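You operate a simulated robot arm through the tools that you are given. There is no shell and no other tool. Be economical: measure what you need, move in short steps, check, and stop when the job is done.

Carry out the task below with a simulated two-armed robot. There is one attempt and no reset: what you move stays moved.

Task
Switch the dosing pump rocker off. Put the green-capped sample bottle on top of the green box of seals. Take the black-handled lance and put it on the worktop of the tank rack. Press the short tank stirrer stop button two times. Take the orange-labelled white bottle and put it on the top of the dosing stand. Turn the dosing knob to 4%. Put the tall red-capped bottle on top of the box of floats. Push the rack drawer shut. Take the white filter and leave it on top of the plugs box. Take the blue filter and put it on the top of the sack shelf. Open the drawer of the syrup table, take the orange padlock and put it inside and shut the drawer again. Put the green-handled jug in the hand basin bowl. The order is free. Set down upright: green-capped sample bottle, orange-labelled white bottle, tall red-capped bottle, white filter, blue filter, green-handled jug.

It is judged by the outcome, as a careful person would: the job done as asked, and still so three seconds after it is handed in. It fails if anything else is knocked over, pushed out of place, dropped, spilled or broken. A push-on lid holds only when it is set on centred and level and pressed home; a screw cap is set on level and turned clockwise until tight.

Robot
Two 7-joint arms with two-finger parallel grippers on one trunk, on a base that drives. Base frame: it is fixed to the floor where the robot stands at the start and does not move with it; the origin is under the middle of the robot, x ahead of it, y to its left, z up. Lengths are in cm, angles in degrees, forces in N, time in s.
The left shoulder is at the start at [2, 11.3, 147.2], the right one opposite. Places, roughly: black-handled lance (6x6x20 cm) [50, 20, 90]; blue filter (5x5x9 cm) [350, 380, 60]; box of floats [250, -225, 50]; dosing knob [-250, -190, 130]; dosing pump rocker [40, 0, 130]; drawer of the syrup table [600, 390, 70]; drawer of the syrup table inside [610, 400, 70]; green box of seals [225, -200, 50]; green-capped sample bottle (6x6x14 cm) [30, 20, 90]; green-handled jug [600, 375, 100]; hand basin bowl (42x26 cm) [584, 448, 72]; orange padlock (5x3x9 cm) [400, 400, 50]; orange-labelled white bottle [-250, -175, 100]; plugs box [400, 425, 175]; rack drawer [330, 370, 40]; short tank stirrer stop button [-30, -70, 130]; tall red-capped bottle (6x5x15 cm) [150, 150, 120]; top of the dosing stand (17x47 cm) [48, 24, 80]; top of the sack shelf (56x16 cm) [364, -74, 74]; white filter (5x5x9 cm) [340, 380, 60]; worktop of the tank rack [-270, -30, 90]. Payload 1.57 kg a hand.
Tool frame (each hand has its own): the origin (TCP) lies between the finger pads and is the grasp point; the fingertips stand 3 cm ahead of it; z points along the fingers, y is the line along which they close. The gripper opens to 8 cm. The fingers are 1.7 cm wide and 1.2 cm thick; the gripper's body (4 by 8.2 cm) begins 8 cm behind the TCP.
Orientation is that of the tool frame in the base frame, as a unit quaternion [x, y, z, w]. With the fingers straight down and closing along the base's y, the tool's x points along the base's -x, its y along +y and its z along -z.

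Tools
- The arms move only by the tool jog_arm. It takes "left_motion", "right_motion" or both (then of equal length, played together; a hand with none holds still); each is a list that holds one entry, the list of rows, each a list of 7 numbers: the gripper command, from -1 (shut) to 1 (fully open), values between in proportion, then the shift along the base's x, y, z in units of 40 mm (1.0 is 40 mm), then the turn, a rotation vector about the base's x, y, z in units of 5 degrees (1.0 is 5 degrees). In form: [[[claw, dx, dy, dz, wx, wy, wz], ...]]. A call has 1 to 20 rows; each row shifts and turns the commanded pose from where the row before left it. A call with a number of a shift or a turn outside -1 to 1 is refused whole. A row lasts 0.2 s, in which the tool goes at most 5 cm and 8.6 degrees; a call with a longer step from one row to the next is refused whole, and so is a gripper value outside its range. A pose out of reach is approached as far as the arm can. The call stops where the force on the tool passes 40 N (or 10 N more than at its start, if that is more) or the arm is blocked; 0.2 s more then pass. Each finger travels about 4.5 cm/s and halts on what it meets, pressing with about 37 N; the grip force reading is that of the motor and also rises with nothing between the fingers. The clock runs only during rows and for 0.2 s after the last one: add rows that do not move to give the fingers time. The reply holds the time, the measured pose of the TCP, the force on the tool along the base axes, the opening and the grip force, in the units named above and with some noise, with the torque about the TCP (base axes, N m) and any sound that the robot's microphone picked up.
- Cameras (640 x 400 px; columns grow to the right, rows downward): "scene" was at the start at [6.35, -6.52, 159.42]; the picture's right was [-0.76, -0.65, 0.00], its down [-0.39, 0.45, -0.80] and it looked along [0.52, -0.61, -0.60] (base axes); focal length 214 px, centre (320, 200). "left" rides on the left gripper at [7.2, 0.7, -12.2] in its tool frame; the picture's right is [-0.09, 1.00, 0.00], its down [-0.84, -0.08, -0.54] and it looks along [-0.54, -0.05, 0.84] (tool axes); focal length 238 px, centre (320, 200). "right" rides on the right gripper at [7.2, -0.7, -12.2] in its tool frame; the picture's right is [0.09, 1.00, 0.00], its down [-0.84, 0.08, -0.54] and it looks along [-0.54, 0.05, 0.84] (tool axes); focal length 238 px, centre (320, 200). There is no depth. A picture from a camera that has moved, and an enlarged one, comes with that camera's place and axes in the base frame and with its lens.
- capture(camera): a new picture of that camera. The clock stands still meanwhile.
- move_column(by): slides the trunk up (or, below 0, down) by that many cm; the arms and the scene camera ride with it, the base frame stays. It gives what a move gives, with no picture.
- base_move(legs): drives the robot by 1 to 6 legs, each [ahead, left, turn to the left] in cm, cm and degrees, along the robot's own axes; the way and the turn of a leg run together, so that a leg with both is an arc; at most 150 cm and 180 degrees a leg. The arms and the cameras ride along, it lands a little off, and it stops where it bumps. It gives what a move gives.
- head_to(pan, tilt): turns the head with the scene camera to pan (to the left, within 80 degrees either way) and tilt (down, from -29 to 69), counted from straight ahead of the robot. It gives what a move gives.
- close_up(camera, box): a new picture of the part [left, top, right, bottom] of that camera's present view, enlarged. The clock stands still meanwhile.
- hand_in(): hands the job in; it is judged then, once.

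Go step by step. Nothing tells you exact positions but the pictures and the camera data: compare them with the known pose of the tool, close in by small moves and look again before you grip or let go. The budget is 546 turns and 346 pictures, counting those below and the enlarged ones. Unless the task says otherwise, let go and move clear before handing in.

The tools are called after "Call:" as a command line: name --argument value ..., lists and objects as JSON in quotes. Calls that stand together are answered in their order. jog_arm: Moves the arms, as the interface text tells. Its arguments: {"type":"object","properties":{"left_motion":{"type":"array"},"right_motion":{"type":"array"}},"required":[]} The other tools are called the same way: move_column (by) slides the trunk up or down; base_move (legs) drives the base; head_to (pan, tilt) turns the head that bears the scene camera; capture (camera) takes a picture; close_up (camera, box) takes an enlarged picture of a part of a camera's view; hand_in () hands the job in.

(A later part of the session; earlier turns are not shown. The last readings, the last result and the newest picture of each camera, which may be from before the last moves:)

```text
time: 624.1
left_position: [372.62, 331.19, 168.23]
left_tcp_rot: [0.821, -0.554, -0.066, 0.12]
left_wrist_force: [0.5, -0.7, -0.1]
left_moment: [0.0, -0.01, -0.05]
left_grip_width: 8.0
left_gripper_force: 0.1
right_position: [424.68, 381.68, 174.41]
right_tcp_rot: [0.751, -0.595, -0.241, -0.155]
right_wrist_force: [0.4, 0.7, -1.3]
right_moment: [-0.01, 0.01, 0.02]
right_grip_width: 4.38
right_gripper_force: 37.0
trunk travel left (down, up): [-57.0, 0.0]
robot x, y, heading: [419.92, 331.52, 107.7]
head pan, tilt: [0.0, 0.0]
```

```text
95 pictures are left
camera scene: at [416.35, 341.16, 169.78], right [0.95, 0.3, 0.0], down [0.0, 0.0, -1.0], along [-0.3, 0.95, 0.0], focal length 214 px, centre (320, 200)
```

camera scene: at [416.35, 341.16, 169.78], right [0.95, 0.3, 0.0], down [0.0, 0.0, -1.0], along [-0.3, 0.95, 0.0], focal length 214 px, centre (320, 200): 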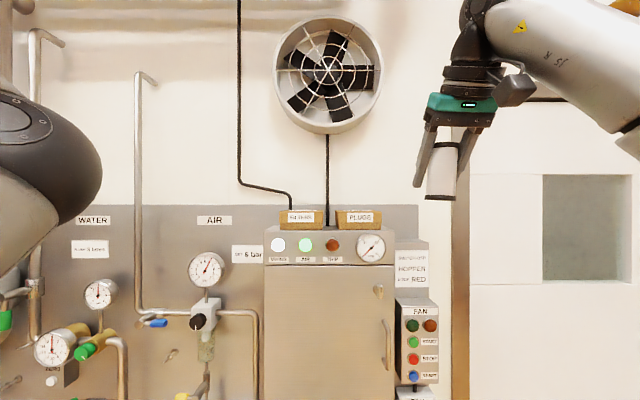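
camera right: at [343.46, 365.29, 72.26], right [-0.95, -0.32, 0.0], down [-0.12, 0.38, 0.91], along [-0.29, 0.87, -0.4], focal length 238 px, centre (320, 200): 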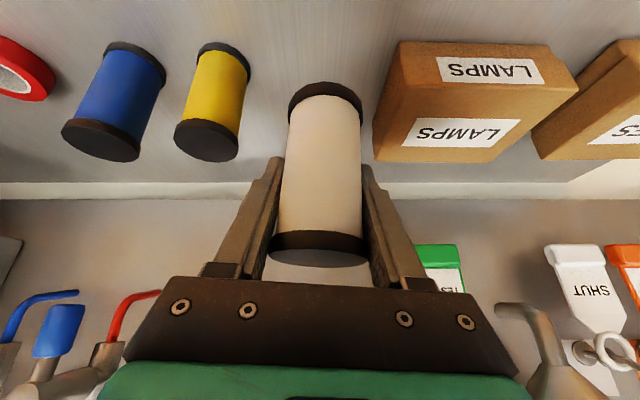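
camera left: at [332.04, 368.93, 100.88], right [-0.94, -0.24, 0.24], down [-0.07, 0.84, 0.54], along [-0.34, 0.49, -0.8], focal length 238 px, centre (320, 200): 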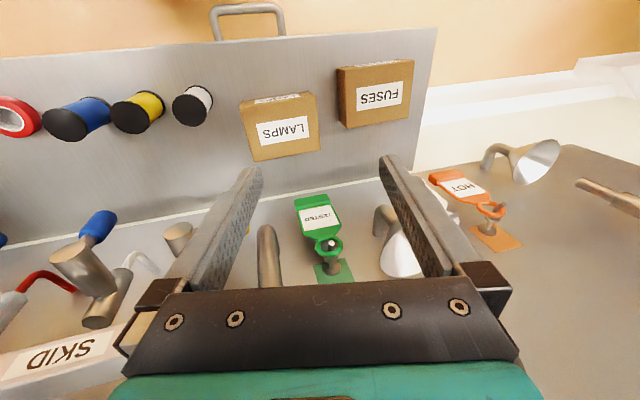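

The plugs box front is at about [407,416.6], top z≈166. I raise a bit, drive closer and extend over it.

Call:
jog_arm --right_motion '[[[-1, 0, 0, 0.6, 0, 0, 0], [-1, 0, 0, 0.6, 0, 0, 0], [-1, 0, 0, 0.2, 0, 0, 0]]]'

Call:
base_move --legs '[[22, 6, 0]]'

Call:
capture --camera "right"

Call:
capture --camera "scene"

```text
time: 624.9
left_position: [372.57, 331.08, 168.13]
left_tcp_rot: [0.821, -0.554, -0.066, 0.121]
left_wrist_force: [0.9, 0.5, 0.3]
left_moment: [-0.02, 0.06, 0.01]
left_grip_width: 7.99
left_gripper_force: 0.1
right_position: [424.97, 381.62, 179.85]
right_tcp_rot: [0.751, -0.594, -0.242, -0.157]
right_wrist_force: [0.4, -0.6, 0.3]
right_moment: [0.0, -0.01, 0.03]
right_grip_width: 4.41
right_gripper_force: 36.9
trunk travel left (down, up): [-57.0, 0.0]
robot x, y, heading: [419.74, 331.41, 107.6]
head pan, tilt: [0.0, 0.0]
```

```text
time: 626.7
left_position: [360.04, 350.48, 168.2]
left_tcp_rot: [0.822, -0.553, -0.066, 0.12]
left_wrist_force: [0.5, -0.7, 0.0]
left_moment: [-0.03, 0.02, -0.04]
left_grip_width: 8.0
left_gripper_force: 0.0
right_position: [412.34, 401.18, 179.85]
right_tcp_rot: [0.751, -0.594, -0.242, -0.156]
right_wrist_force: [-0.1, -0.1, -0.2]
right_moment: [0.0, 0.01, 0.01]
right_grip_width: 4.42
right_gripper_force: 37.2
trunk travel left (down, up): [-57.0, 0.0]
robot x, y, heading: [407.27, 350.76, 107.7]
head pan, tilt: [0.0, 0.0]
```

```text
94 pictures are left
camera right: at [416.61, 389.03, 186.15], right [-0.95, -0.32, 0.0], down [-0.13, 0.38, 0.92], along [-0.3, 0.87, -0.4], focal length 238 px, centre (320, 200)
```

right: 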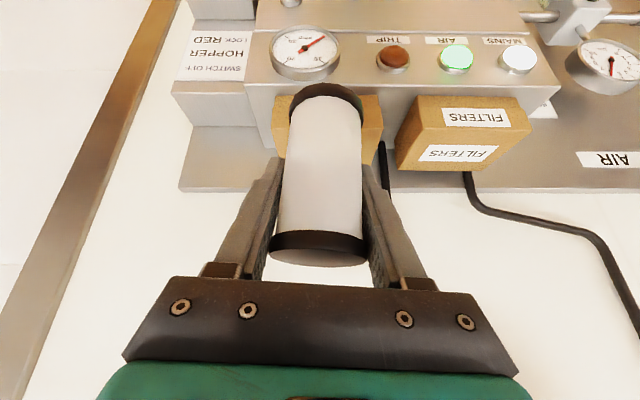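

```text
93 pictures are left
camera scene: at [403.87, 360.6, 169.8], right [0.95, 0.31, 0.0], down [0.0, 0.0, -1.0], along [-0.31, 0.95, 0.0], focal length 214 px, centre (320, 200)
```

scene: 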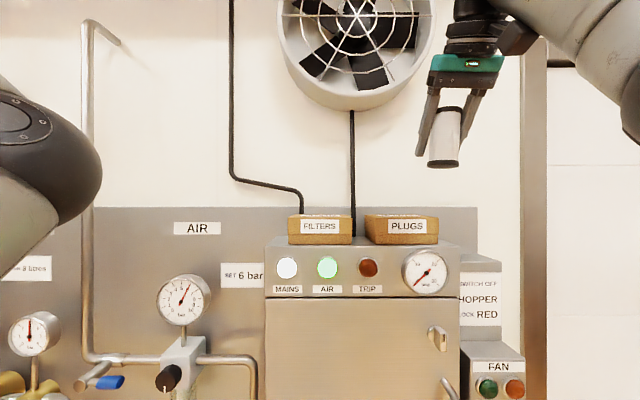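

I move closer: base 8 cm, then the arm 8 cm, and check alignment from the hand camera.

Call:
base_move --legs '[[8, 1, 0]]'

Call:
jog_arm --right_motion '[[[-1, -0.15, 0.45, 0, 0, 0, 0], [-1, -0.15, 0.45, -0.2, 0, 0, 0], [-1, -0.15, 0.45, -0.3, 0, 0, 0], [-1, -0.1, 0.3, -0.3, 0, 0, 0], [-1, 0, 0, 0, 0, 0, 0]]]'

Call:
capture --camera "right"

Call:
capture --camera "scene"

```text
time: 627.7
left_position: [356.74, 357.63, 168.23]
left_tcp_rot: [0.823, -0.552, -0.065, 0.121]
left_wrist_force: [-0.2, 0.1, -0.3]
left_moment: [-0.05, -0.05, 0.0]
left_grip_width: 8.03
left_gripper_force: 0.1
right_position: [408.75, 408.4, 179.82]
right_tcp_rot: [0.752, -0.593, -0.242, -0.155]
right_wrist_force: [-0.1, 0.1, -0.7]
right_moment: [0.01, -0.06, 0.02]
right_grip_width: 4.39
right_gripper_force: 36.8
trunk travel left (down, up): [-57.0, 0.0]
robot x, y, heading: [403.71, 358.2, 108.1]
head pan, tilt: [0.0, 0.0]
```

```text
time: 628.9
left_position: [356.85, 357.65, 168.21]
left_tcp_rot: [0.823, -0.551, -0.064, 0.121]
left_wrist_force: [-0.7, 0.3, -0.3]
left_moment: [0.0, 0.02, 0.01]
left_grip_width: 7.98
left_gripper_force: 0.0
right_position: [407.45, 412.98, 176.05]
right_tcp_rot: [0.752, -0.593, -0.242, -0.155]
right_wrist_force: [0.3, 0.3, -0.9]
right_moment: [0.04, -0.04, 0.0]
right_grip_width: 4.39
right_gripper_force: 37.2
right hand out of reach, approached as far as the arm can: row 1, 2
trunk travel left (down, up): [-57.0, 0.0]
robot x, y, heading: [403.85, 358.05, 108.1]
head pan, tilt: [0.0, 0.0]
```

```text
92 pictures are left
camera right: at [411.69, 400.79, 182.32], right [-0.95, -0.32, 0.0], down [-0.13, 0.38, 0.92], along [-0.3, 0.87, -0.4], focal length 238 px, centre (320, 200)
```

right: 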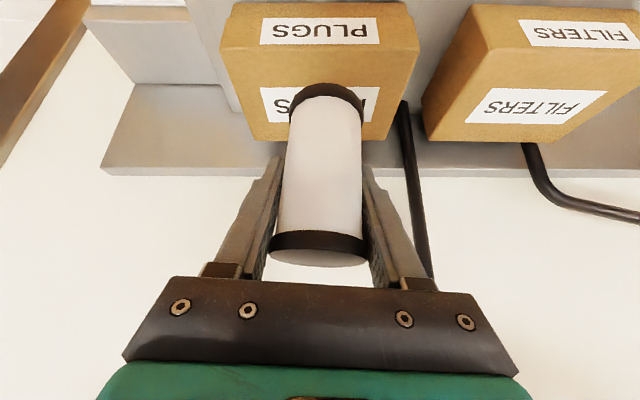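

```text
91 pictures are left
camera scene: at [400.44, 367.88, 169.79], right [0.95, 0.31, 0.0], down [0.0, 0.0, -1.0], along [-0.31, 0.95, 0.0], focal length 214 px, centre (320, 200)
```

scene: 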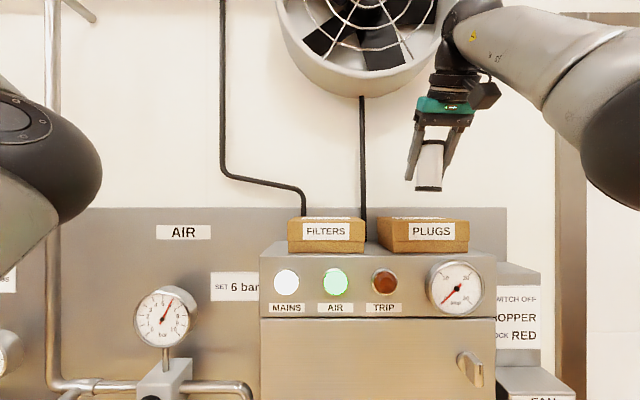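

The landing point is about 2.5 cm short of the box centre. I drive 2.5 cm further and lower to just above.

Call:
base_move --legs '[[2.6, 0, 0]]'

Call:
jog_arm --right_motion '[[[-1, 0, 0, -0.4, 0, 0, 0], [-1, 0, 0, -0.4, 0, 0, 0], [-1, 0, 0, -0.25, 0, 0, 0], [-1, 0, 0, 0, 0, 0, 0]]]'

Call:
capture --camera "right"

Call:
close_up --camera "scene" --box '[360, 120, 520, 280]'

```text
time: 629.7
left_position: [356.01, 359.66, 168.21]
left_tcp_rot: [0.823, -0.551, -0.066, 0.12]
left_wrist_force: [-0.4, -1.0, 0.1]
left_moment: [0.06, 0.03, -0.05]
left_grip_width: 7.98
left_gripper_force: 0.0
right_position: [406.64, 414.85, 176.37]
right_tcp_rot: [0.752, -0.592, -0.244, -0.155]
right_wrist_force: [0.4, -0.3, -0.8]
right_moment: [0.02, -0.01, 0.01]
right_grip_width: 4.38
right_gripper_force: 36.8
trunk travel left (down, up): [-57.0, 0.0]
robot x, y, heading: [402.83, 360.48, 107.9]
head pan, tilt: [0.0, 0.0]
```

```text
time: 630.7
left_position: [355.98, 359.87, 168.19]
left_tcp_rot: [0.823, -0.551, -0.066, 0.12]
left_wrist_force: [-0.1, 0.1, -0.6]
left_moment: [-0.01, 0.01, 0.0]
left_grip_width: 8.0
left_gripper_force: 0.0
right_position: [406.65, 415.07, 172.04]
right_tcp_rot: [0.752, -0.593, -0.243, -0.156]
right_wrist_force: [-0.3, -0.4, -0.6]
right_moment: [0.0, 0.02, 0.0]
right_grip_width: 4.39
right_gripper_force: 37.1
trunk travel left (down, up): [-57.0, 0.0]
robot x, y, heading: [403.15, 360.49, 107.9]
head pan, tilt: [0.0, 0.0]
```

```text
90 pictures are left
camera right: at [410.99, 403.05, 178.27], right [-0.95, -0.32, 0.0], down [-0.13, 0.38, 0.92], along [-0.3, 0.87, -0.4], focal length 238 px, centre (320, 200)
```

right: 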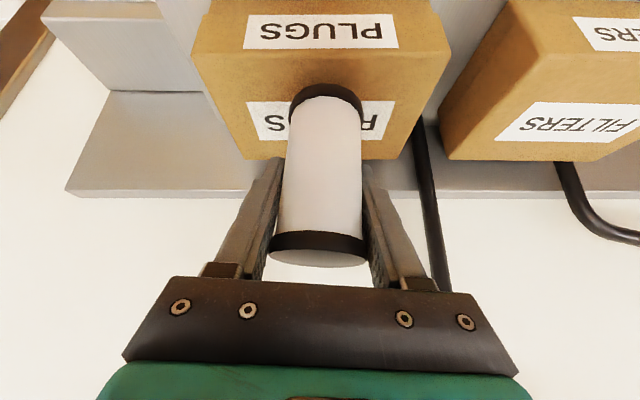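

```text
2.50 times, centred on (440, 200) of scene
camera zoom: at [399.67, 370.19, 169.8], right [0.95, 0.31, 0.0], down [0.0, 0.0, -1.0], along [-0.31, 0.95, 0.0], focal length 536 px, centre (20, 200)
```

zoom: 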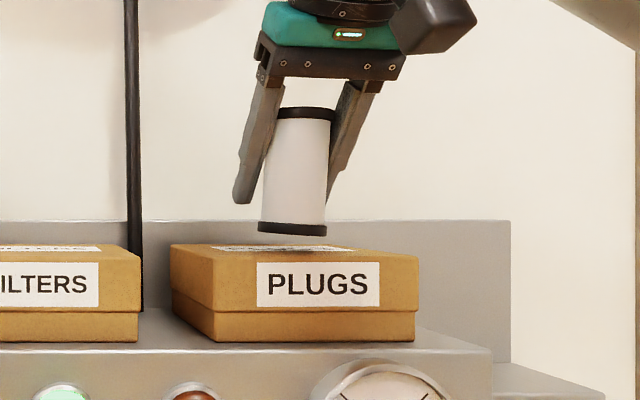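

Aligned over the box top. I lower to contact.

Call:
jog_arm --right_motion '[[[-1, 0, 0, -0.2, 0, 0, 0], [-1, 0, 0, -0.1, 0, 0, 0], [-1, 0, 0, -0.06, 0, 0, 0], [-1, 0, 0, -0.06, 0, 0, 0], [-1, 0, 0, -0.05, 0, 0, 0], [-1, 0, 0, 0, 0, 0, 0]]]'

Call:
close_up --camera "scene" --box '[360, 120, 520, 280]'

```text
time: 632.1
left_position: [355.97, 359.66, 168.27]
left_tcp_rot: [0.823, -0.551, -0.067, 0.119]
left_wrist_force: [-0.1, -0.9, 0.4]
left_moment: [-0.02, -0.01, -0.02]
left_grip_width: 8.01
left_gripper_force: 0.0
right_position: [406.73, 414.86, 170.6]
right_tcp_rot: [0.751, -0.591, -0.248, -0.158]
right_wrist_force: [2.7, 3.7, 33.2]
right_moment: [-0.22, -0.89, 0.06]
right_grip_width: 4.38
right_gripper_force: 37.0
trunk travel left (down, up): [-57.0, 0.0]
robot x, y, heading: [403.02, 360.68, 107.8]
head pan, tilt: [0.0, 0.0]
```

```text
2.50 times, centred on (440, 200) of scene
camera zoom: at [399.67, 370.03, 169.82], right [0.95, 0.31, 0.0], down [0.0, 0.0, -1.0], along [-0.31, 0.95, 0.0], focal length 536 px, centre (20, 200)
```

zoom: 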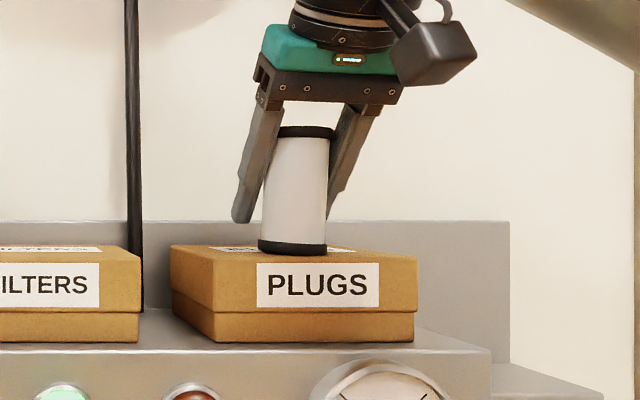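

Contact made, but the filter leans slightly toward me. I ease up, rotate the hand back by ~8° and set it down again.

Call:
jog_arm --right_motion '[[[-1, 0, 0, 0.15, 0, 0, 0], [-1, 0, 0, 0, -0.8, -0.26, 0], [-1, 0, 0, 0, -0.8, -0.26, 0], [-1, 0, 0, 0, 0, 0, 0]]]'

Call:
close_up --camera "scene" --box '[360, 120, 520, 280]'

Call:
capture --camera "right"

```text
time: 633.1
left_position: [355.82, 359.96, 168.22]
left_tcp_rot: [0.823, -0.551, -0.065, 0.121]
left_wrist_force: [0.2, 0.0, 0.1]
left_moment: [0.0, 0.01, 0.02]
left_grip_width: 7.99
left_gripper_force: 0.1
right_position: [406.84, 415.2, 170.61]
right_tcp_rot: [0.767, -0.605, -0.182, -0.114]
right_wrist_force: [-0.5, 1.0, -0.6]
right_moment: [0.0, 0.01, 0.0]
right_grip_width: 4.38
right_gripper_force: 37.1
trunk travel left (down, up): [-57.0, 0.0]
robot x, y, heading: [403.2, 360.56, 107.9]
head pan, tilt: [0.0, 0.0]
```

```text
2.50 times, centred on (440, 200) of scene
camera zoom: at [399.68, 370.28, 169.78], right [0.95, 0.31, 0.0], down [0.0, 0.0, -1.0], along [-0.31, 0.95, 0.0], focal length 536 px, centre (20, 200)
```

zoom: 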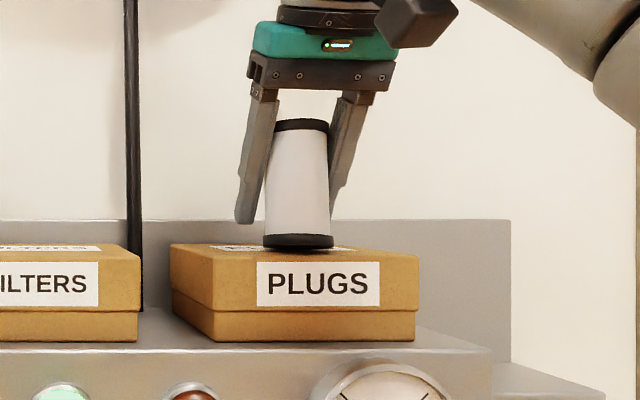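

```text
86 pictures are left
camera right: at [410.69, 404.11, 178.69], right [-0.95, -0.32, 0.01], down [-0.17, 0.51, 0.84], along [-0.28, 0.8, -0.54], focal length 238 px, centre (320, 200)
```

right: 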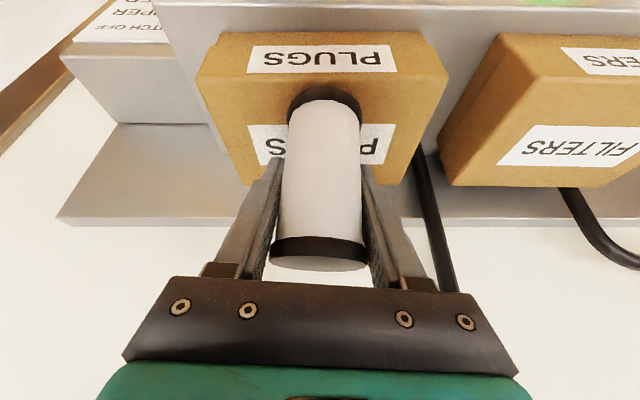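

Looks close to upright now. I lower to contact and release gently.

Call:
jog_arm --right_motion '[[[-1, 0, 0, -0.05, 0, 0, 0], [-1, 0, 0, -0.05, 0, 0, 0], [-1, 0, 0, -0.05, 0, 0, 0], [-1, 0, 0, 0, 0, 0, 0]]]'

Call:
close_up --camera "scene" --box '[400, 150, 480, 240]'

```text
time: 634.1
left_position: [355.94, 359.84, 168.26]
left_tcp_rot: [0.823, -0.552, -0.066, 0.12]
left_wrist_force: [-0.1, 0.0, -0.6]
left_moment: [0.0, 0.01, 0.01]
left_grip_width: 7.99
left_gripper_force: 0.2
right_position: [406.75, 415.03, 170.47]
right_tcp_rot: [0.765, -0.604, -0.188, -0.119]
right_wrist_force: [1.1, 4.1, 29.5]
right_moment: [0.38, -0.2, 0.06]
right_grip_width: 4.38
right_gripper_force: 36.6
trunk travel left (down, up): [-57.0, 0.0]
robot x, y, heading: [402.86, 360.74, 108.1]
head pan, tilt: [0.0, 0.0]
```

```text
4.44 times, centred on (440, 195) of scene
camera zoom: at [399.65, 370.06, 169.82], right [0.95, 0.31, 0.0], down [0.0, 0.0, -1.0], along [-0.31, 0.95, 0.0], focal length 953 px, centre (-213, 222)
```

zoom: 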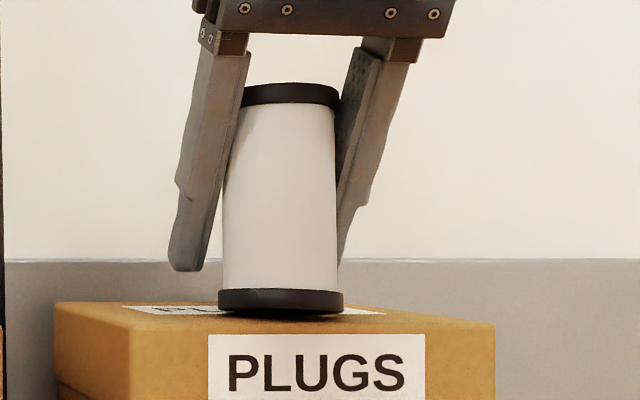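

Call:
jog_arm --right_motion '[[[-1, 0, 0, 0.05, 0, 0, 0], [-0.2, 0, 0, 0, 0, 0, 0], [0.1, 0, 0, 0, 0, 0, 0], [0.3, 0, 0, 0, 0, 0, 0], [0.6, 0, 0, 0, 0, 0, 0], [0.6, 0, 0, 0, 0, 0, 0], [0.6, 0, 0, 0, 0, 0, 0]]]'

Call:
close_up --camera "scene" --box '[400, 150, 480, 240]'

```text
time: 635.7
left_position: [355.97, 360.09, 168.26]
left_tcp_rot: [0.823, -0.551, -0.066, 0.121]
left_wrist_force: [-0.1, 0.0, 0.4]
left_moment: [-0.03, 0.02, 0.02]
left_grip_width: 7.99
left_gripper_force: 0.0
right_position: [406.71, 415.2, 170.43]
right_tcp_rot: [0.766, -0.605, -0.183, -0.116]
right_wrist_force: [-0.5, -0.1, 0.3]
right_moment: [-0.02, 0.03, 0.05]
right_grip_width: 6.36
right_gripper_force: 0.0
trunk travel left (down, up): [-57.0, 0.0]
robot x, y, heading: [403.08, 360.4, 108.1]
head pan, tilt: [0.0, 0.0]
```

```text
4.44 times, centred on (440, 195) of scene
camera zoom: at [399.64, 370.28, 169.79], right [0.95, 0.31, 0.0], down [0.0, 0.0, -1.0], along [-0.31, 0.95, 0.0], focal length 953 px, centre (-213, 222)
```

zoom: 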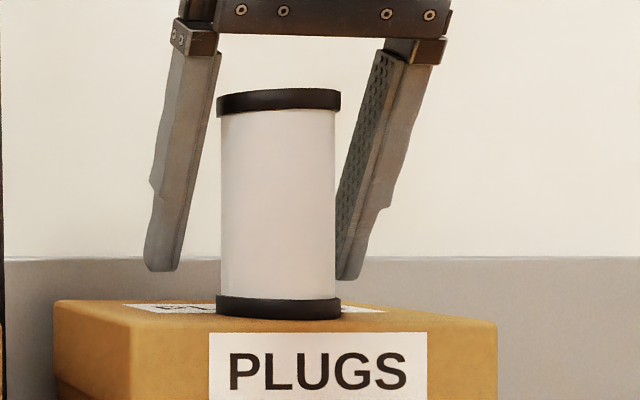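

The white filter stands upright on the plugs box. I retreat along the tool axis and back off.

Call:
jog_arm --right_motion '[[[0.8, 0, 0, 0, 0, 0, 0], [0.8, 0.1, -0.3, 0.6, 0, 0, 0], [0.8, 0.1, -0.3, 0.6, 0, 0, 0], [0.8, 0.1, -0.3, 0.6, 0, 0, 0], [0.8, 0.1, -0.4, 0.4, 0, 0, 0], [0.8, 0.1, -0.4, 0, 0, 0, 0]]]'

Call:
base_move --legs '[[-28, 0, 0]]'

Call:
capture --camera "scene"

```text
time: 637.1
left_position: [356.24, 359.93, 168.3]
left_tcp_rot: [0.823, -0.551, -0.067, 0.12]
left_wrist_force: [0.3, 0.1, 0.0]
left_moment: [-0.03, 0.05, 0.02]
left_grip_width: 8.03
left_gripper_force: 0.0
right_position: [408.27, 407.57, 177.67]
right_tcp_rot: [0.766, -0.605, -0.184, -0.115]
right_wrist_force: [0.6, 0.4, 0.1]
right_moment: [0.02, 0.0, -0.01]
right_grip_width: 7.21
right_gripper_force: 0.1
right hand out of reach, approached as far as the arm can: row 4
trunk travel left (down, up): [-57.0, 0.0]
robot x, y, heading: [403.08, 360.53, 108.1]
head pan, tilt: [0.0, 0.0]
```

```text
time: 639.1
left_position: [364.51, 333.6, 168.2]
left_tcp_rot: [0.825, -0.549, -0.065, 0.12]
left_wrist_force: [0.5, -0.3, -0.2]
left_moment: [0.01, 0.06, 0.01]
left_grip_width: 7.99
left_gripper_force: 0.0
right_position: [416.26, 381.4, 177.68]
right_tcp_rot: [0.768, -0.603, -0.185, -0.115]
right_wrist_force: [0.1, -0.8, -0.6]
right_moment: [-0.01, -0.03, -0.01]
right_grip_width: 7.22
right_gripper_force: 0.1
trunk travel left (down, up): [-57.0, 0.0]
robot x, y, heading: [411.41, 334.74, 108.3]
head pan, tilt: [0.0, 0.0]
```

```text
83 pictures are left
camera scene: at [408.16, 344.04, 169.79], right [0.95, 0.31, 0.0], down [0.0, 0.0, -1.0], along [-0.31, 0.95, 0.0], focal length 214 px, centre (320, 200)
```

scene: 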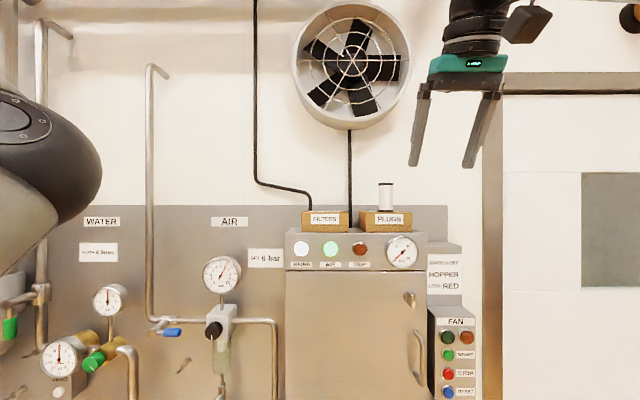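

Done with the white filter. Next the padlock: I lower the right hand, straighten it to tool-down, lower the trunk and step to the tray (padlock ≈[403,404]).

Call:
jog_arm --right_motion '[[[0.6, 0, 0, -0.7, 0, 0, 0], [0.6, 0, 0, -0.7, 0, 0, 0], [0.6, 0, 0, -0.7, 0, 0, 0], [0.6, 0, 0, -0.7, 0, 0, 0], [0.6, 0, 0, -0.7, 0, 0, 0], [0.6, 0, 0, -0.7, 0, 0, 0], [0.6, 0, 0, -0.7, -0.95, -0.31, 0], [0.6, 0, 0, -0.7, -0.95, -0.31, 0], [0.6, 0, 0, -0.7, -0.95, -0.31, 0], [0.6, 0, 0, -0.7, -0.95, -0.31, 0], [0.6, 0, 0, -0.7, -0.95, -0.31, 0], [0.6, 0, 0, -0.7, 0, 0, 0], [0.6, 0, 0, -0.7, 0, 0, 0], [0.6, 0, 0, -0.7, 0, 0, 0], [0.6, 0, 0, -0.7, 0, 0, 0], [0.6, 0, 0, -0.7, 0, 0, 0], [0.6, 0, 0, -0.6, 0, 0, 0], [0.6, 0, 0, 0, 0, 0, 0]]]'

Call:
move_column --by -40

Call:
base_move --legs '[[27, -3, 0]]'

Call:
capture --camera "right"

```text
time: 642.9
left_position: [364.53, 333.51, 168.23]
left_tcp_rot: [0.825, -0.549, -0.065, 0.12]
left_wrist_force: [0.1, 0.0, 1.1]
left_moment: [-0.01, 0.01, 0.01]
left_grip_width: 8.0
left_gripper_force: 0.1
right_position: [416.23, 381.3, 130.76]
right_tcp_rot: [0.786, -0.618, -0.005, 0.006]
right_wrist_force: [0.2, 0.3, 0.6]
right_moment: [-0.03, 0.01, 0.01]
right_grip_width: 6.4
right_gripper_force: 0.0
trunk travel left (down, up): [-57.0, 0.0]
robot x, y, heading: [411.74, 334.54, 108.4]
head pan, tilt: [0.0, 0.0]
```

```text
time: 646.7
left_position: [364.63, 333.55, 128.21]
left_tcp_rot: [0.824, -0.549, -0.066, 0.12]
left_wrist_force: [-0.5, 0.1, -0.1]
left_moment: [0.0, 0.01, 0.0]
left_grip_width: 8.01
left_gripper_force: 0.0
right_position: [416.14, 381.38, 90.71]
right_tcp_rot: [0.786, -0.618, -0.004, 0.006]
right_wrist_force: [0.5, -0.5, 0.2]
right_moment: [-0.02, 0.03, 0.0]
right_grip_width: 6.41
right_gripper_force: 0.0
trunk travel left (down, up): [-17.0, 40.0]
robot x, y, heading: [411.61, 334.37, 108.1]
head pan, tilt: [0.0, 0.0]
```

```text
time: 648.6
left_position: [359.15, 358.98, 128.22]
left_tcp_rot: [0.823, -0.552, -0.065, 0.12]
left_wrist_force: [-0.1, 0.1, -0.4]
left_moment: [-0.02, -0.05, -0.01]
left_grip_width: 7.98
left_gripper_force: 0.2
right_position: [411.04, 406.15, 90.66]
right_tcp_rot: [0.788, -0.616, 0.003, 0.007]
right_wrist_force: [1.5, -2.4, 1.1]
right_moment: [0.27, 0.15, 0.03]
right_grip_width: 6.42
right_gripper_force: 0.1
trunk travel left (down, up): [-17.0, 40.0]
robot x, y, heading: [406.27, 359.99, 108.3]
head pan, tilt: [0.0, 0.0]
heard: click
stopped in leg 1: the force on the tool passed its limit at 66 N (the readings are from after the stop); the commanded pose is now the measured one
```

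```text
82 pictures are left
camera right: at [413.63, 399.47, 103.05], right [-0.94, -0.33, 0.01], down [-0.27, 0.8, 0.53], along [-0.18, 0.5, -0.85], focal length 238 px, centre (320, 200)
```

right: 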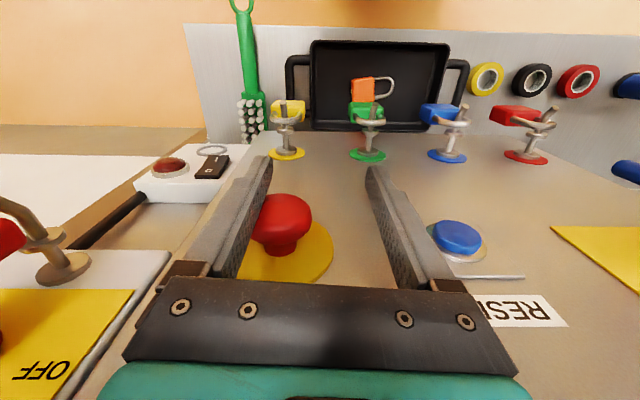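

The hand bumped the cabinet's lower panel and a click was heard – possibly the red mushroom or blue button. I back off and inspect.

Call:
base_move --legs '[[-16, 0, 0]]'

Call:
head_to --pan 0 --tilt 30

Call:
close_up --camera "scene" --box '[180, 60, 480, 260]'

Call:
close_up --camera "right" --box '[200, 80, 560, 340]'

```text
time: 650.0
left_position: [363.82, 344.34, 128.3]
left_tcp_rot: [0.823, -0.551, -0.065, 0.121]
left_wrist_force: [0.6, -0.3, 0.1]
left_moment: [-0.02, 0.01, 0.02]
left_grip_width: 7.99
left_gripper_force: 0.0
right_position: [415.96, 391.59, 90.72]
right_tcp_rot: [0.787, -0.617, 0.003, 0.007]
right_wrist_force: [-0.1, 0.1, 0.8]
right_moment: [0.01, -0.01, 0.0]
right_grip_width: 6.4
right_gripper_force: 0.1
trunk travel left (down, up): [-17.0, 40.0]
robot x, y, heading: [410.78, 344.77, 107.7]
head pan, tilt: [0.0, 0.0]
```

```text
time: 650.9
left_position: [363.85, 344.37, 128.16]
left_tcp_rot: [0.824, -0.551, -0.065, 0.12]
left_wrist_force: [0.4, -0.2, 0.9]
left_moment: [-0.02, -0.01, 0.01]
left_grip_width: 8.0
left_gripper_force: 0.0
right_position: [415.98, 391.53, 90.68]
right_tcp_rot: [0.787, -0.616, 0.003, 0.007]
right_wrist_force: [0.3, -0.3, -0.4]
right_moment: [0.06, -0.01, 0.0]
right_grip_width: 6.42
right_gripper_force: 0.1
trunk travel left (down, up): [-17.0, 40.0]
robot x, y, heading: [411.01, 345.18, 107.9]
head pan, tilt: [0.0, 30.0]
```

```text
2.00 times, centred on (330, 160) of scene
camera zoom: at [407.61, 354.72, 124.96], right [0.95, 0.31, 0.0], down [0.15, -0.47, -0.87], along [-0.27, 0.82, -0.5], focal length 429 px, centre (300, 280)
```

zoom: 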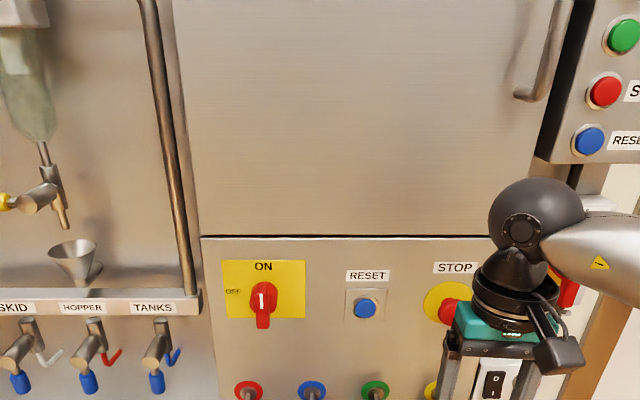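

```text
1.54 times, centred on (380, 210) of right
camera zoom: at [418.41, 384.89, 103.03], right [-0.94, -0.33, 0.01], down [-0.27, 0.8, 0.53], along [-0.18, 0.5, -0.85], focal length 367 px, centre (228, 185)
```

zoom: 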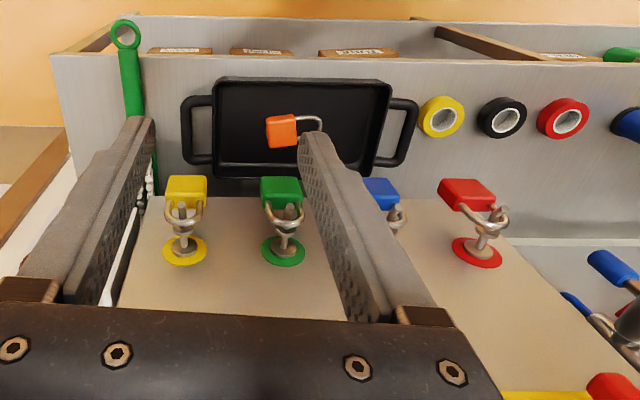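

The STOP mushroom may have been pressed. I check the indicator lamps and the mushroom.

Call:
base_move --legs '[[-15, 6, 0]]'

Call:
head_to --pan -8 --tilt 5

Call:
capture --camera "scene"

```text
time: 652.4
left_position: [363.04, 327.59, 128.25]
left_tcp_rot: [0.824, -0.55, -0.065, 0.122]
left_wrist_force: [0.5, -0.2, 0.3]
left_moment: [0.03, -0.02, 0.01]
left_grip_width: 8.01
left_gripper_force: 0.0
right_position: [414.78, 374.95, 90.69]
right_tcp_rot: [0.788, -0.615, 0.002, 0.008]
right_wrist_force: [1.1, -0.2, 0.2]
right_moment: [0.01, 0.02, 0.01]
right_grip_width: 6.39
right_gripper_force: 0.0
trunk travel left (down, up): [-17.0, 40.0]
robot x, y, heading: [410.18, 328.35, 108.3]
head pan, tilt: [0.0, 30.0]
```

```text
time: 653.3
left_position: [362.96, 327.63, 128.36]
left_tcp_rot: [0.824, -0.55, -0.065, 0.121]
left_wrist_force: [-0.5, 0.3, 0.3]
left_moment: [0.01, -0.01, -0.01]
left_grip_width: 8.0
left_gripper_force: 0.1
right_position: [414.76, 374.99, 90.62]
right_tcp_rot: [0.789, -0.615, 0.003, 0.007]
right_wrist_force: [-0.2, 0.7, 0.5]
right_moment: [-0.02, -0.01, 0.02]
right_grip_width: 6.4
right_gripper_force: 0.0
trunk travel left (down, up): [-17.0, 40.0]
robot x, y, heading: [410.4, 328.59, 108.1]
head pan, tilt: [-8.0, 5.0]
```

```text
79 pictures are left
camera scene: at [407.88, 338.54, 128.99], right [0.98, 0.18, 0.0], down [0.02, -0.09, -1.0], along [-0.18, 0.98, -0.09], focal length 214 px, centre (320, 200)
```

scene: 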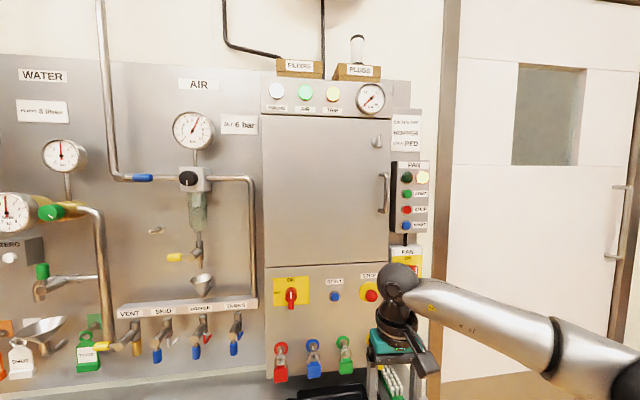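

The TRIP lamp and a FAN lamp are now lit, so STOP was pressed. I zoom in to see what is needed to reset it.

Call:
close_up --camera "scene" --box '[255, 60, 445, 310]'

Call:
close_up --camera "scene" --box '[320, 265, 390, 315]'

```text
1.60 times, centred on (350, 185) of scene
camera zoom: at [407.88, 338.54, 128.99], right [0.98, 0.18, 0.0], down [0.02, -0.09, -1.0], along [-0.18, 0.98, -0.09], focal length 343 px, centre (272, 224)
```

zoom: 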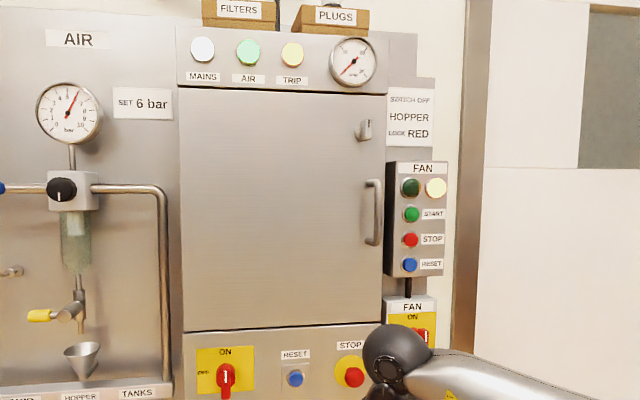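

```text
8.00 times, centred on (355, 290) of scene
camera zoom: at [407.88, 338.54, 128.99], right [0.98, 0.18, 0.0], down [0.02, -0.09, -1.0], along [-0.18, 0.98, -0.09], focal length 1716 px, centre (40, -520)
```

zoom: 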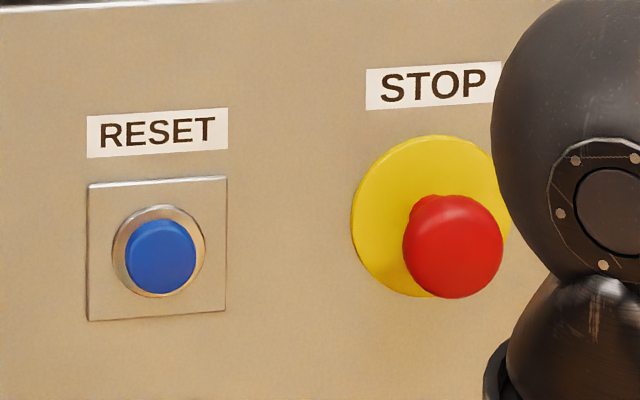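

I will press RESET (≈[400,407.5,89.4]) with closed, forward-tilted right fingertips. First prepare and approach.

Call:
jog_arm --right_motion '[[[-1, 0, 0, 0.1, 0.95, 0.31, 0], [-1, 0, 0, 0.1, 0.95, 0.31, 0], [-1, 0, 0, 0, 0.95, 0.31, 0], [-1, 0, 0, 0, 0.95, 0.31, 0], [-1, 0, 0, 0, 0.95, 0.31, 0], [-1, 0, 0, 0, 0.95, 0.31, 0], [-1, 0, 0, 0, 0, 0, 0]]]'

Call:
base_move --legs '[[14, 4, 0]]'

Call:
capture --camera "right"

```text
time: 654.9
left_position: [363.11, 327.57, 128.21]
left_tcp_rot: [0.824, -0.549, -0.065, 0.121]
left_wrist_force: [-0.2, -0.6, -0.9]
left_moment: [-0.02, 0.01, 0.01]
left_grip_width: 8.01
left_gripper_force: 0.1
right_position: [414.85, 374.91, 91.55]
right_tcp_rot: [0.764, -0.594, -0.212, -0.137]
right_wrist_force: [-0.7, 0.2, -0.1]
right_moment: [-0.04, -0.05, -0.03]
right_grip_width: 0.0
right_gripper_force: 21.2
trunk travel left (down, up): [-17.0, 40.0]
robot x, y, heading: [410.26, 328.66, 108.0]
head pan, tilt: [-8.0, 5.0]
```

```text
time: 656.2
left_position: [354.74, 339.77, 128.22]
left_tcp_rot: [0.823, -0.551, -0.065, 0.121]
left_wrist_force: [0.3, -0.5, 0.7]
left_moment: [-0.03, 0.03, -0.02]
left_grip_width: 8.01
left_gripper_force: 0.2
right_position: [406.73, 386.92, 91.45]
right_tcp_rot: [0.764, -0.595, -0.212, -0.136]
right_wrist_force: [-0.1, 0.1, 0.0]
right_moment: [0.0, -0.03, -0.01]
right_grip_width: 0.01
right_gripper_force: 21.6
trunk travel left (down, up): [-17.0, 40.0]
robot x, y, heading: [402.0, 340.15, 108.0]
head pan, tilt: [-8.0, 5.0]
```

```text
76 pictures are left
camera right: at [410.85, 375.36, 98.59], right [-0.94, -0.33, 0.0], down [-0.16, 0.44, 0.88], along [-0.29, 0.83, -0.47], focal length 238 px, centre (320, 200)
```

right: 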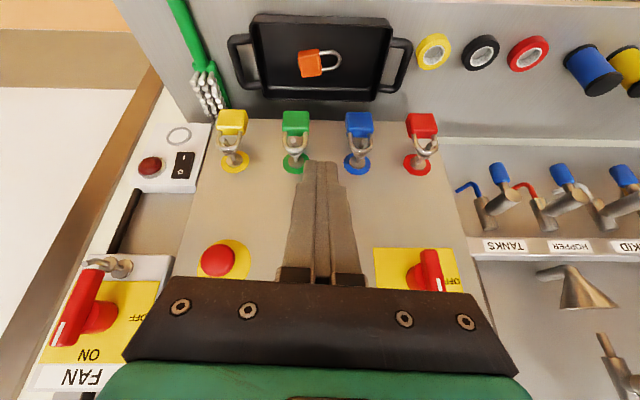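

RESET should be straight ahead of the fingers. I raise 1.8 cm and approach.

Call:
jog_arm --right_motion '[[[-1, 0, 0, 0.45, 0, 0, 0], [-1, 0, 0, 0, 0, 0, 0]]]'

Call:
base_move --legs '[[12, 0, 0]]'

Call:
close_up --camera "scene" --box '[250, 200, 450, 340]'

Call:
capture --camera "right"

```text
time: 656.8
left_position: [354.77, 339.79, 128.14]
left_tcp_rot: [0.823, -0.551, -0.065, 0.121]
left_wrist_force: [0.2, 0.4, 0.1]
left_moment: [-0.01, 0.04, 0.01]
left_grip_width: 8.01
left_gripper_force: 0.2
right_position: [406.67, 386.85, 93.32]
right_tcp_rot: [0.763, -0.594, -0.213, -0.136]
right_wrist_force: [0.2, -0.2, 0.1]
right_moment: [-0.01, -0.01, -0.02]
right_grip_width: 0.0
right_gripper_force: 21.7
trunk travel left (down, up): [-17.0, 40.0]
robot x, y, heading: [401.74, 340.54, 107.9]
head pan, tilt: [-8.0, 5.0]
```

```text
time: 658.1
left_position: [350.92, 351.18, 128.22]
left_tcp_rot: [0.825, -0.548, -0.064, 0.121]
left_wrist_force: [-0.9, 0.3, -0.8]
left_moment: [-0.03, -0.01, 0.03]
left_grip_width: 8.04
left_gripper_force: 0.1
right_position: [402.62, 398.45, 93.2]
right_tcp_rot: [0.764, -0.594, -0.212, -0.137]
right_wrist_force: [0.6, 0.2, 0.4]
right_moment: [-0.05, -0.04, -0.01]
right_grip_width: 0.0
right_gripper_force: 21.1
trunk travel left (down, up): [-17.0, 40.0]
robot x, y, heading: [398.13, 351.67, 108.2]
head pan, tilt: [-8.0, 5.0]
```

```text
2.86 times, centred on (350, 270) of scene
camera zoom: at [395.83, 362.09, 128.99], right [0.98, 0.18, 0.0], down [0.02, -0.09, -1.0], along [-0.18, 0.98, -0.09], focal length 613 px, centre (234, 0)
```

zoom: 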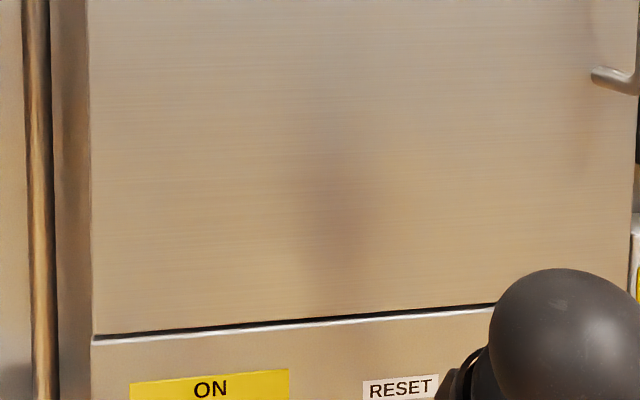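

```text
74 pictures are left
camera right: at [406.87, 386.83, 100.46], right [-0.94, -0.34, 0.0], down [-0.16, 0.44, 0.88], along [-0.3, 0.83, -0.47], focal length 238 px, centre (320, 200)
```

right: 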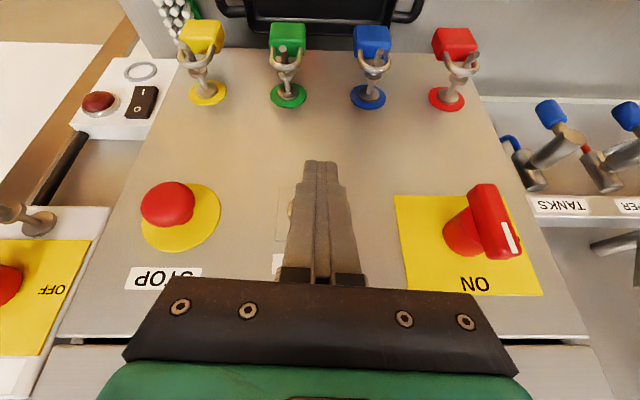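

RESET lies just ahead. I press it slowly.

Call:
jog_arm --right_motion '[[[-1, -0.13, 0.4, 0, 0, 0, 0], [-1, -0.13, 0.4, 0, 0, 0, 0], [-1, -0.13, 0.4, 0, 0, 0, 0], [-1, -0.06, 0.2, 0, 0, 0, 0], [-1, -0.05, 0.14, 0, 0, 0, 0], [-1, -0.04, 0.12, 0, 0, 0, 0], [-1, -0.04, 0.12, 0, 0, 0, 0], [-1, -0.04, 0.12, 0, 0, 0, 0], [-1, -0.04, 0.12, 0, 0, 0, 0], [-1, -0.04, 0.12, 0, 0, 0, 0], [-1, 0, 0, 0, 0, 0, 0]]]'

Call:
capture --camera "right"

```text
time: 659.6
left_position: [351.06, 350.79, 128.14]
left_tcp_rot: [0.824, -0.549, -0.065, 0.12]
left_wrist_force: [-0.6, 1.1, 0.2]
left_moment: [0.01, 0.0, 0.0]
left_grip_width: 8.0
left_gripper_force: 0.0
right_position: [400.71, 404.28, 93.15]
right_tcp_rot: [0.767, -0.594, -0.204, -0.132]
right_wrist_force: [6.4, -19.3, 6.7]
right_moment: [-0.22, -0.33, 0.02]
right_grip_width: 0.0
right_gripper_force: 21.4
trunk travel left (down, up): [-17.0, 40.0]
robot x, y, heading: [397.97, 351.86, 108.3]
head pan, tilt: [-8.0, 5.0]
heard: click
stopped in row 7 (right hand): the force on the tool passed its limit at 45 N (the readings are from after the stop); the commanded pose is now the measured one
```

```text
73 pictures are left
camera right: at [404.87, 392.85, 100.57], right [-0.94, -0.34, -0.01], down [-0.17, 0.46, 0.87], along [-0.29, 0.82, -0.49], focal length 238 px, centre (320, 200)
```

right: 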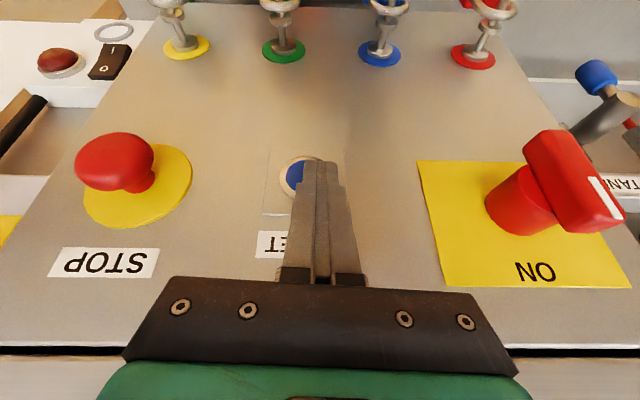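

Click on RESET. I back off and check the lamps.

Call:
jog_arm --right_motion '[[[-1, 0.1, -0.4, 0, 0, 0, 0], [-1, 0.13, -0.4, 0, 0, 0, 0], [-1, 0.13, -0.4, 0, 0, 0, 0]]]'

Call:
base_move --legs '[[-24, 0, 0]]'

Call:
close_up --camera "scene" --box '[220, 40, 480, 320]'

```text
time: 660.4
left_position: [351.07, 350.98, 128.23]
left_tcp_rot: [0.824, -0.549, -0.065, 0.12]
left_wrist_force: [0.0, -0.3, 0.3]
left_moment: [0.02, 0.02, 0.01]
left_grip_width: 8.0
left_gripper_force: 0.1
right_position: [402.05, 399.78, 92.79]
right_tcp_rot: [0.766, -0.594, -0.205, -0.133]
right_wrist_force: [-0.3, 0.4, -0.2]
right_moment: [-0.02, 0.0, -0.01]
right_grip_width: 0.0
right_gripper_force: 21.3
trunk travel left (down, up): [-17.0, 40.0]
robot x, y, heading: [398.09, 351.87, 108.4]
head pan, tilt: [-8.0, 5.0]
```

```text
time: 662.2
left_position: [358.55, 328.13, 128.28]
left_tcp_rot: [0.824, -0.55, -0.065, 0.121]
left_wrist_force: [-0.4, 0.3, 0.2]
left_moment: [0.01, -0.01, 0.03]
left_grip_width: 8.01
left_gripper_force: 0.0
right_position: [409.52, 376.91, 92.81]
right_tcp_rot: [0.766, -0.594, -0.205, -0.132]
right_wrist_force: [0.1, -0.4, -0.1]
right_moment: [0.01, -0.01, 0.0]
right_grip_width: 0.01
right_gripper_force: 21.3
trunk travel left (down, up): [-17.0, 40.0]
robot x, y, heading: [405.79, 329.11, 107.9]
head pan, tilt: [-8.0, 5.0]
```

```text
1.43 times, centred on (350, 180) of scene
camera zoom: at [403.41, 339.12, 129.01], right [0.98, 0.18, 0.0], down [0.02, -0.09, -1.0], along [-0.18, 0.98, -0.09], focal length 306 px, centre (277, 229)
```

zoom: 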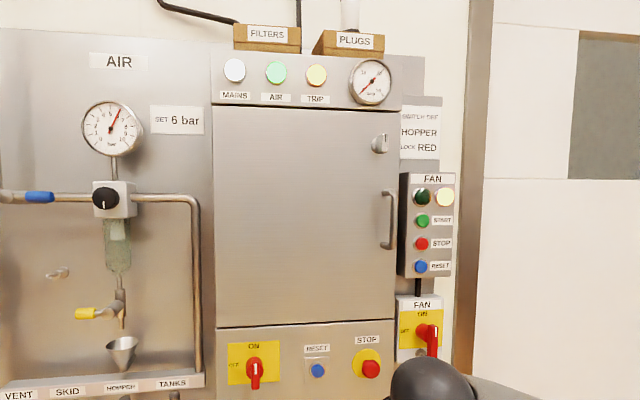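

TRIP is still lit: the STOP mushroom is probably latched and needs a twist. I lower the trunk to bring the shoulder level with it and point the right hand forward.

Call:
move_column --by -16.5

Call:
jog_arm --right_motion '[[[0, 0, 0, 0.5, 0, 0, 0], [0.5, 0, 0, 0.5, 0, 0, 0], [0.9, 0, 0, 0.5, 0, 0, 0], [0.9, 0, 0, 0.5, 0.95, 0.31, 0], [0.9, 0, 0, 0.5, 0.95, 0.31, 0], [0.9, -0.03, 0.1, 0.5, 0.95, 0.31, 0], [0.9, -0.03, 0.1, 0.5, 0.95, 0.31, 0], [0.9, -0.03, 0.1, 0.3, 0.95, 0.31, 0], [0.9, -0.03, 0.1, 0.3, 0.95, 0.31, 0], [0.9, -0.03, 0.1, 0, 0.95, 0.31, 0], [0.9, -0.03, 0.1, 0, 0.95, 0.31, 0], [0.9, 0, 0, 0, 0.95, 0.31, 0], [0.9, 0, 0, 0, 0, 0, 0]]]'

Call:
base_move --legs '[[0, -6, 0]]'

Call:
capture --camera "right"

```text
time: 664.0
left_position: [358.56, 328.32, 111.8]
left_tcp_rot: [0.824, -0.549, -0.065, 0.121]
left_wrist_force: [0.7, -0.1, 0.3]
left_moment: [0.0, 0.01, 0.04]
left_grip_width: 8.0
left_gripper_force: 0.1
right_position: [409.42, 376.98, 76.3]
right_tcp_rot: [0.765, -0.596, -0.205, -0.134]
right_wrist_force: [0.0, 0.1, 0.1]
right_moment: [-0.01, 0.01, 0.0]
right_grip_width: 0.02
right_gripper_force: 21.2
trunk travel left (down, up): [-0.5, 56.5]
robot x, y, heading: [405.36, 328.63, 108.1]
head pan, tilt: [-8.0, 5.0]
```

```text
time: 666.8
left_position: [358.57, 328.31, 111.69]
left_tcp_rot: [0.824, -0.549, -0.065, 0.121]
left_wrist_force: [-0.1, -0.2, -0.2]
left_moment: [0.02, 0.01, -0.02]
left_grip_width: 8.01
left_gripper_force: 0.1
right_position: [408.78, 379.5, 92.65]
right_tcp_rot: [0.634, -0.491, -0.497, -0.332]
right_wrist_force: [0.0, -0.3, 0.0]
right_moment: [0.04, 0.01, -0.02]
right_grip_width: 7.6
right_gripper_force: 0.1
trunk travel left (down, up): [-0.5, 56.5]
robot x, y, heading: [405.39, 328.89, 108.4]
head pan, tilt: [-8.0, 5.0]
```

```text
time: 667.8
left_position: [364.04, 330.03, 111.71]
left_tcp_rot: [0.825, -0.549, -0.065, 0.121]
left_wrist_force: [0.1, -0.1, 0.0]
left_moment: [-0.04, -0.01, -0.04]
left_grip_width: 8.02
left_gripper_force: 0.1
right_position: [414.29, 381.27, 92.68]
right_tcp_rot: [0.636, -0.49, -0.497, -0.33]
right_wrist_force: [0.1, -0.7, 0.9]
right_moment: [-0.01, 0.01, 0.0]
right_grip_width: 7.62
right_gripper_force: 0.1
trunk travel left (down, up): [-0.5, 56.5]
robot x, y, heading: [411.36, 331.04, 108.4]
head pan, tilt: [-8.0, 5.0]
```

```text
71 pictures are left
camera right: at [418.97, 368.21, 89.32], right [-0.94, -0.33, -0.02], down [0.07, -0.27, 0.96], along [-0.32, 0.91, 0.28], focal length 238 px, centre (320, 200)
```

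right: 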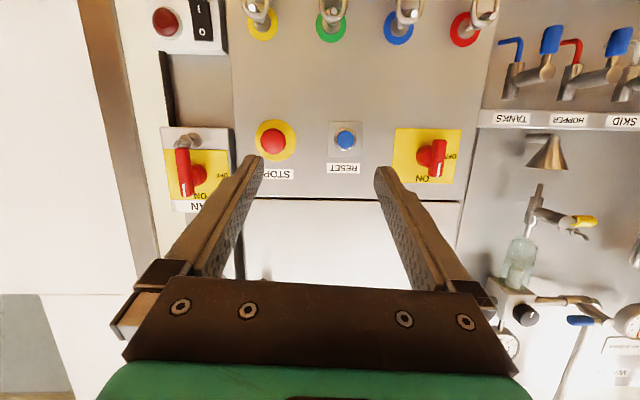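

The hand now points at the panel. STOP head is at about [413.3,407.4,91]. I shift right 7 and ahead 16.

Call:
base_move --legs '[[16, -7.1, 0]]'

Call:
capture --camera "right"

```text
time: 669.3
left_position: [365.59, 347.1, 111.77]
left_tcp_rot: [0.825, -0.548, -0.064, 0.121]
left_wrist_force: [0.1, 0.8, 0.9]
left_moment: [0.0, 0.0, 0.01]
left_grip_width: 8.01
left_gripper_force: 0.1
right_position: [415.48, 398.44, 92.75]
right_tcp_rot: [0.636, -0.489, -0.497, -0.33]
right_wrist_force: [-0.7, 0.7, -0.2]
right_moment: [-0.01, -0.01, -0.04]
right_grip_width: 7.62
right_gripper_force: 0.1
trunk travel left (down, up): [-0.5, 56.5]
robot x, y, heading: [412.54, 348.1, 108.4]
head pan, tilt: [-8.0, 5.0]
```

```text
70 pictures are left
camera right: at [420.24, 385.51, 89.32], right [-0.94, -0.33, -0.02], down [0.07, -0.27, 0.96], along [-0.32, 0.9, 0.28], focal length 238 px, centre (320, 200)
```

right: 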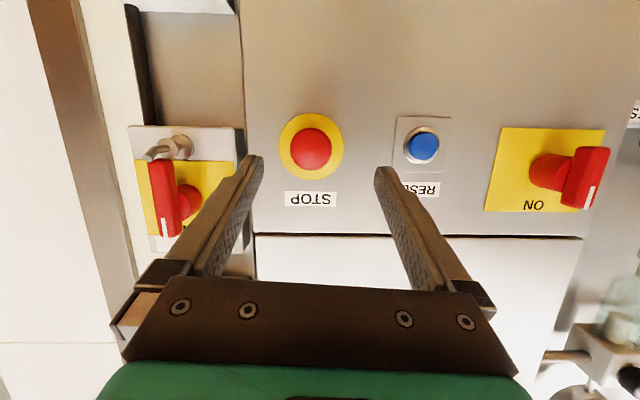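

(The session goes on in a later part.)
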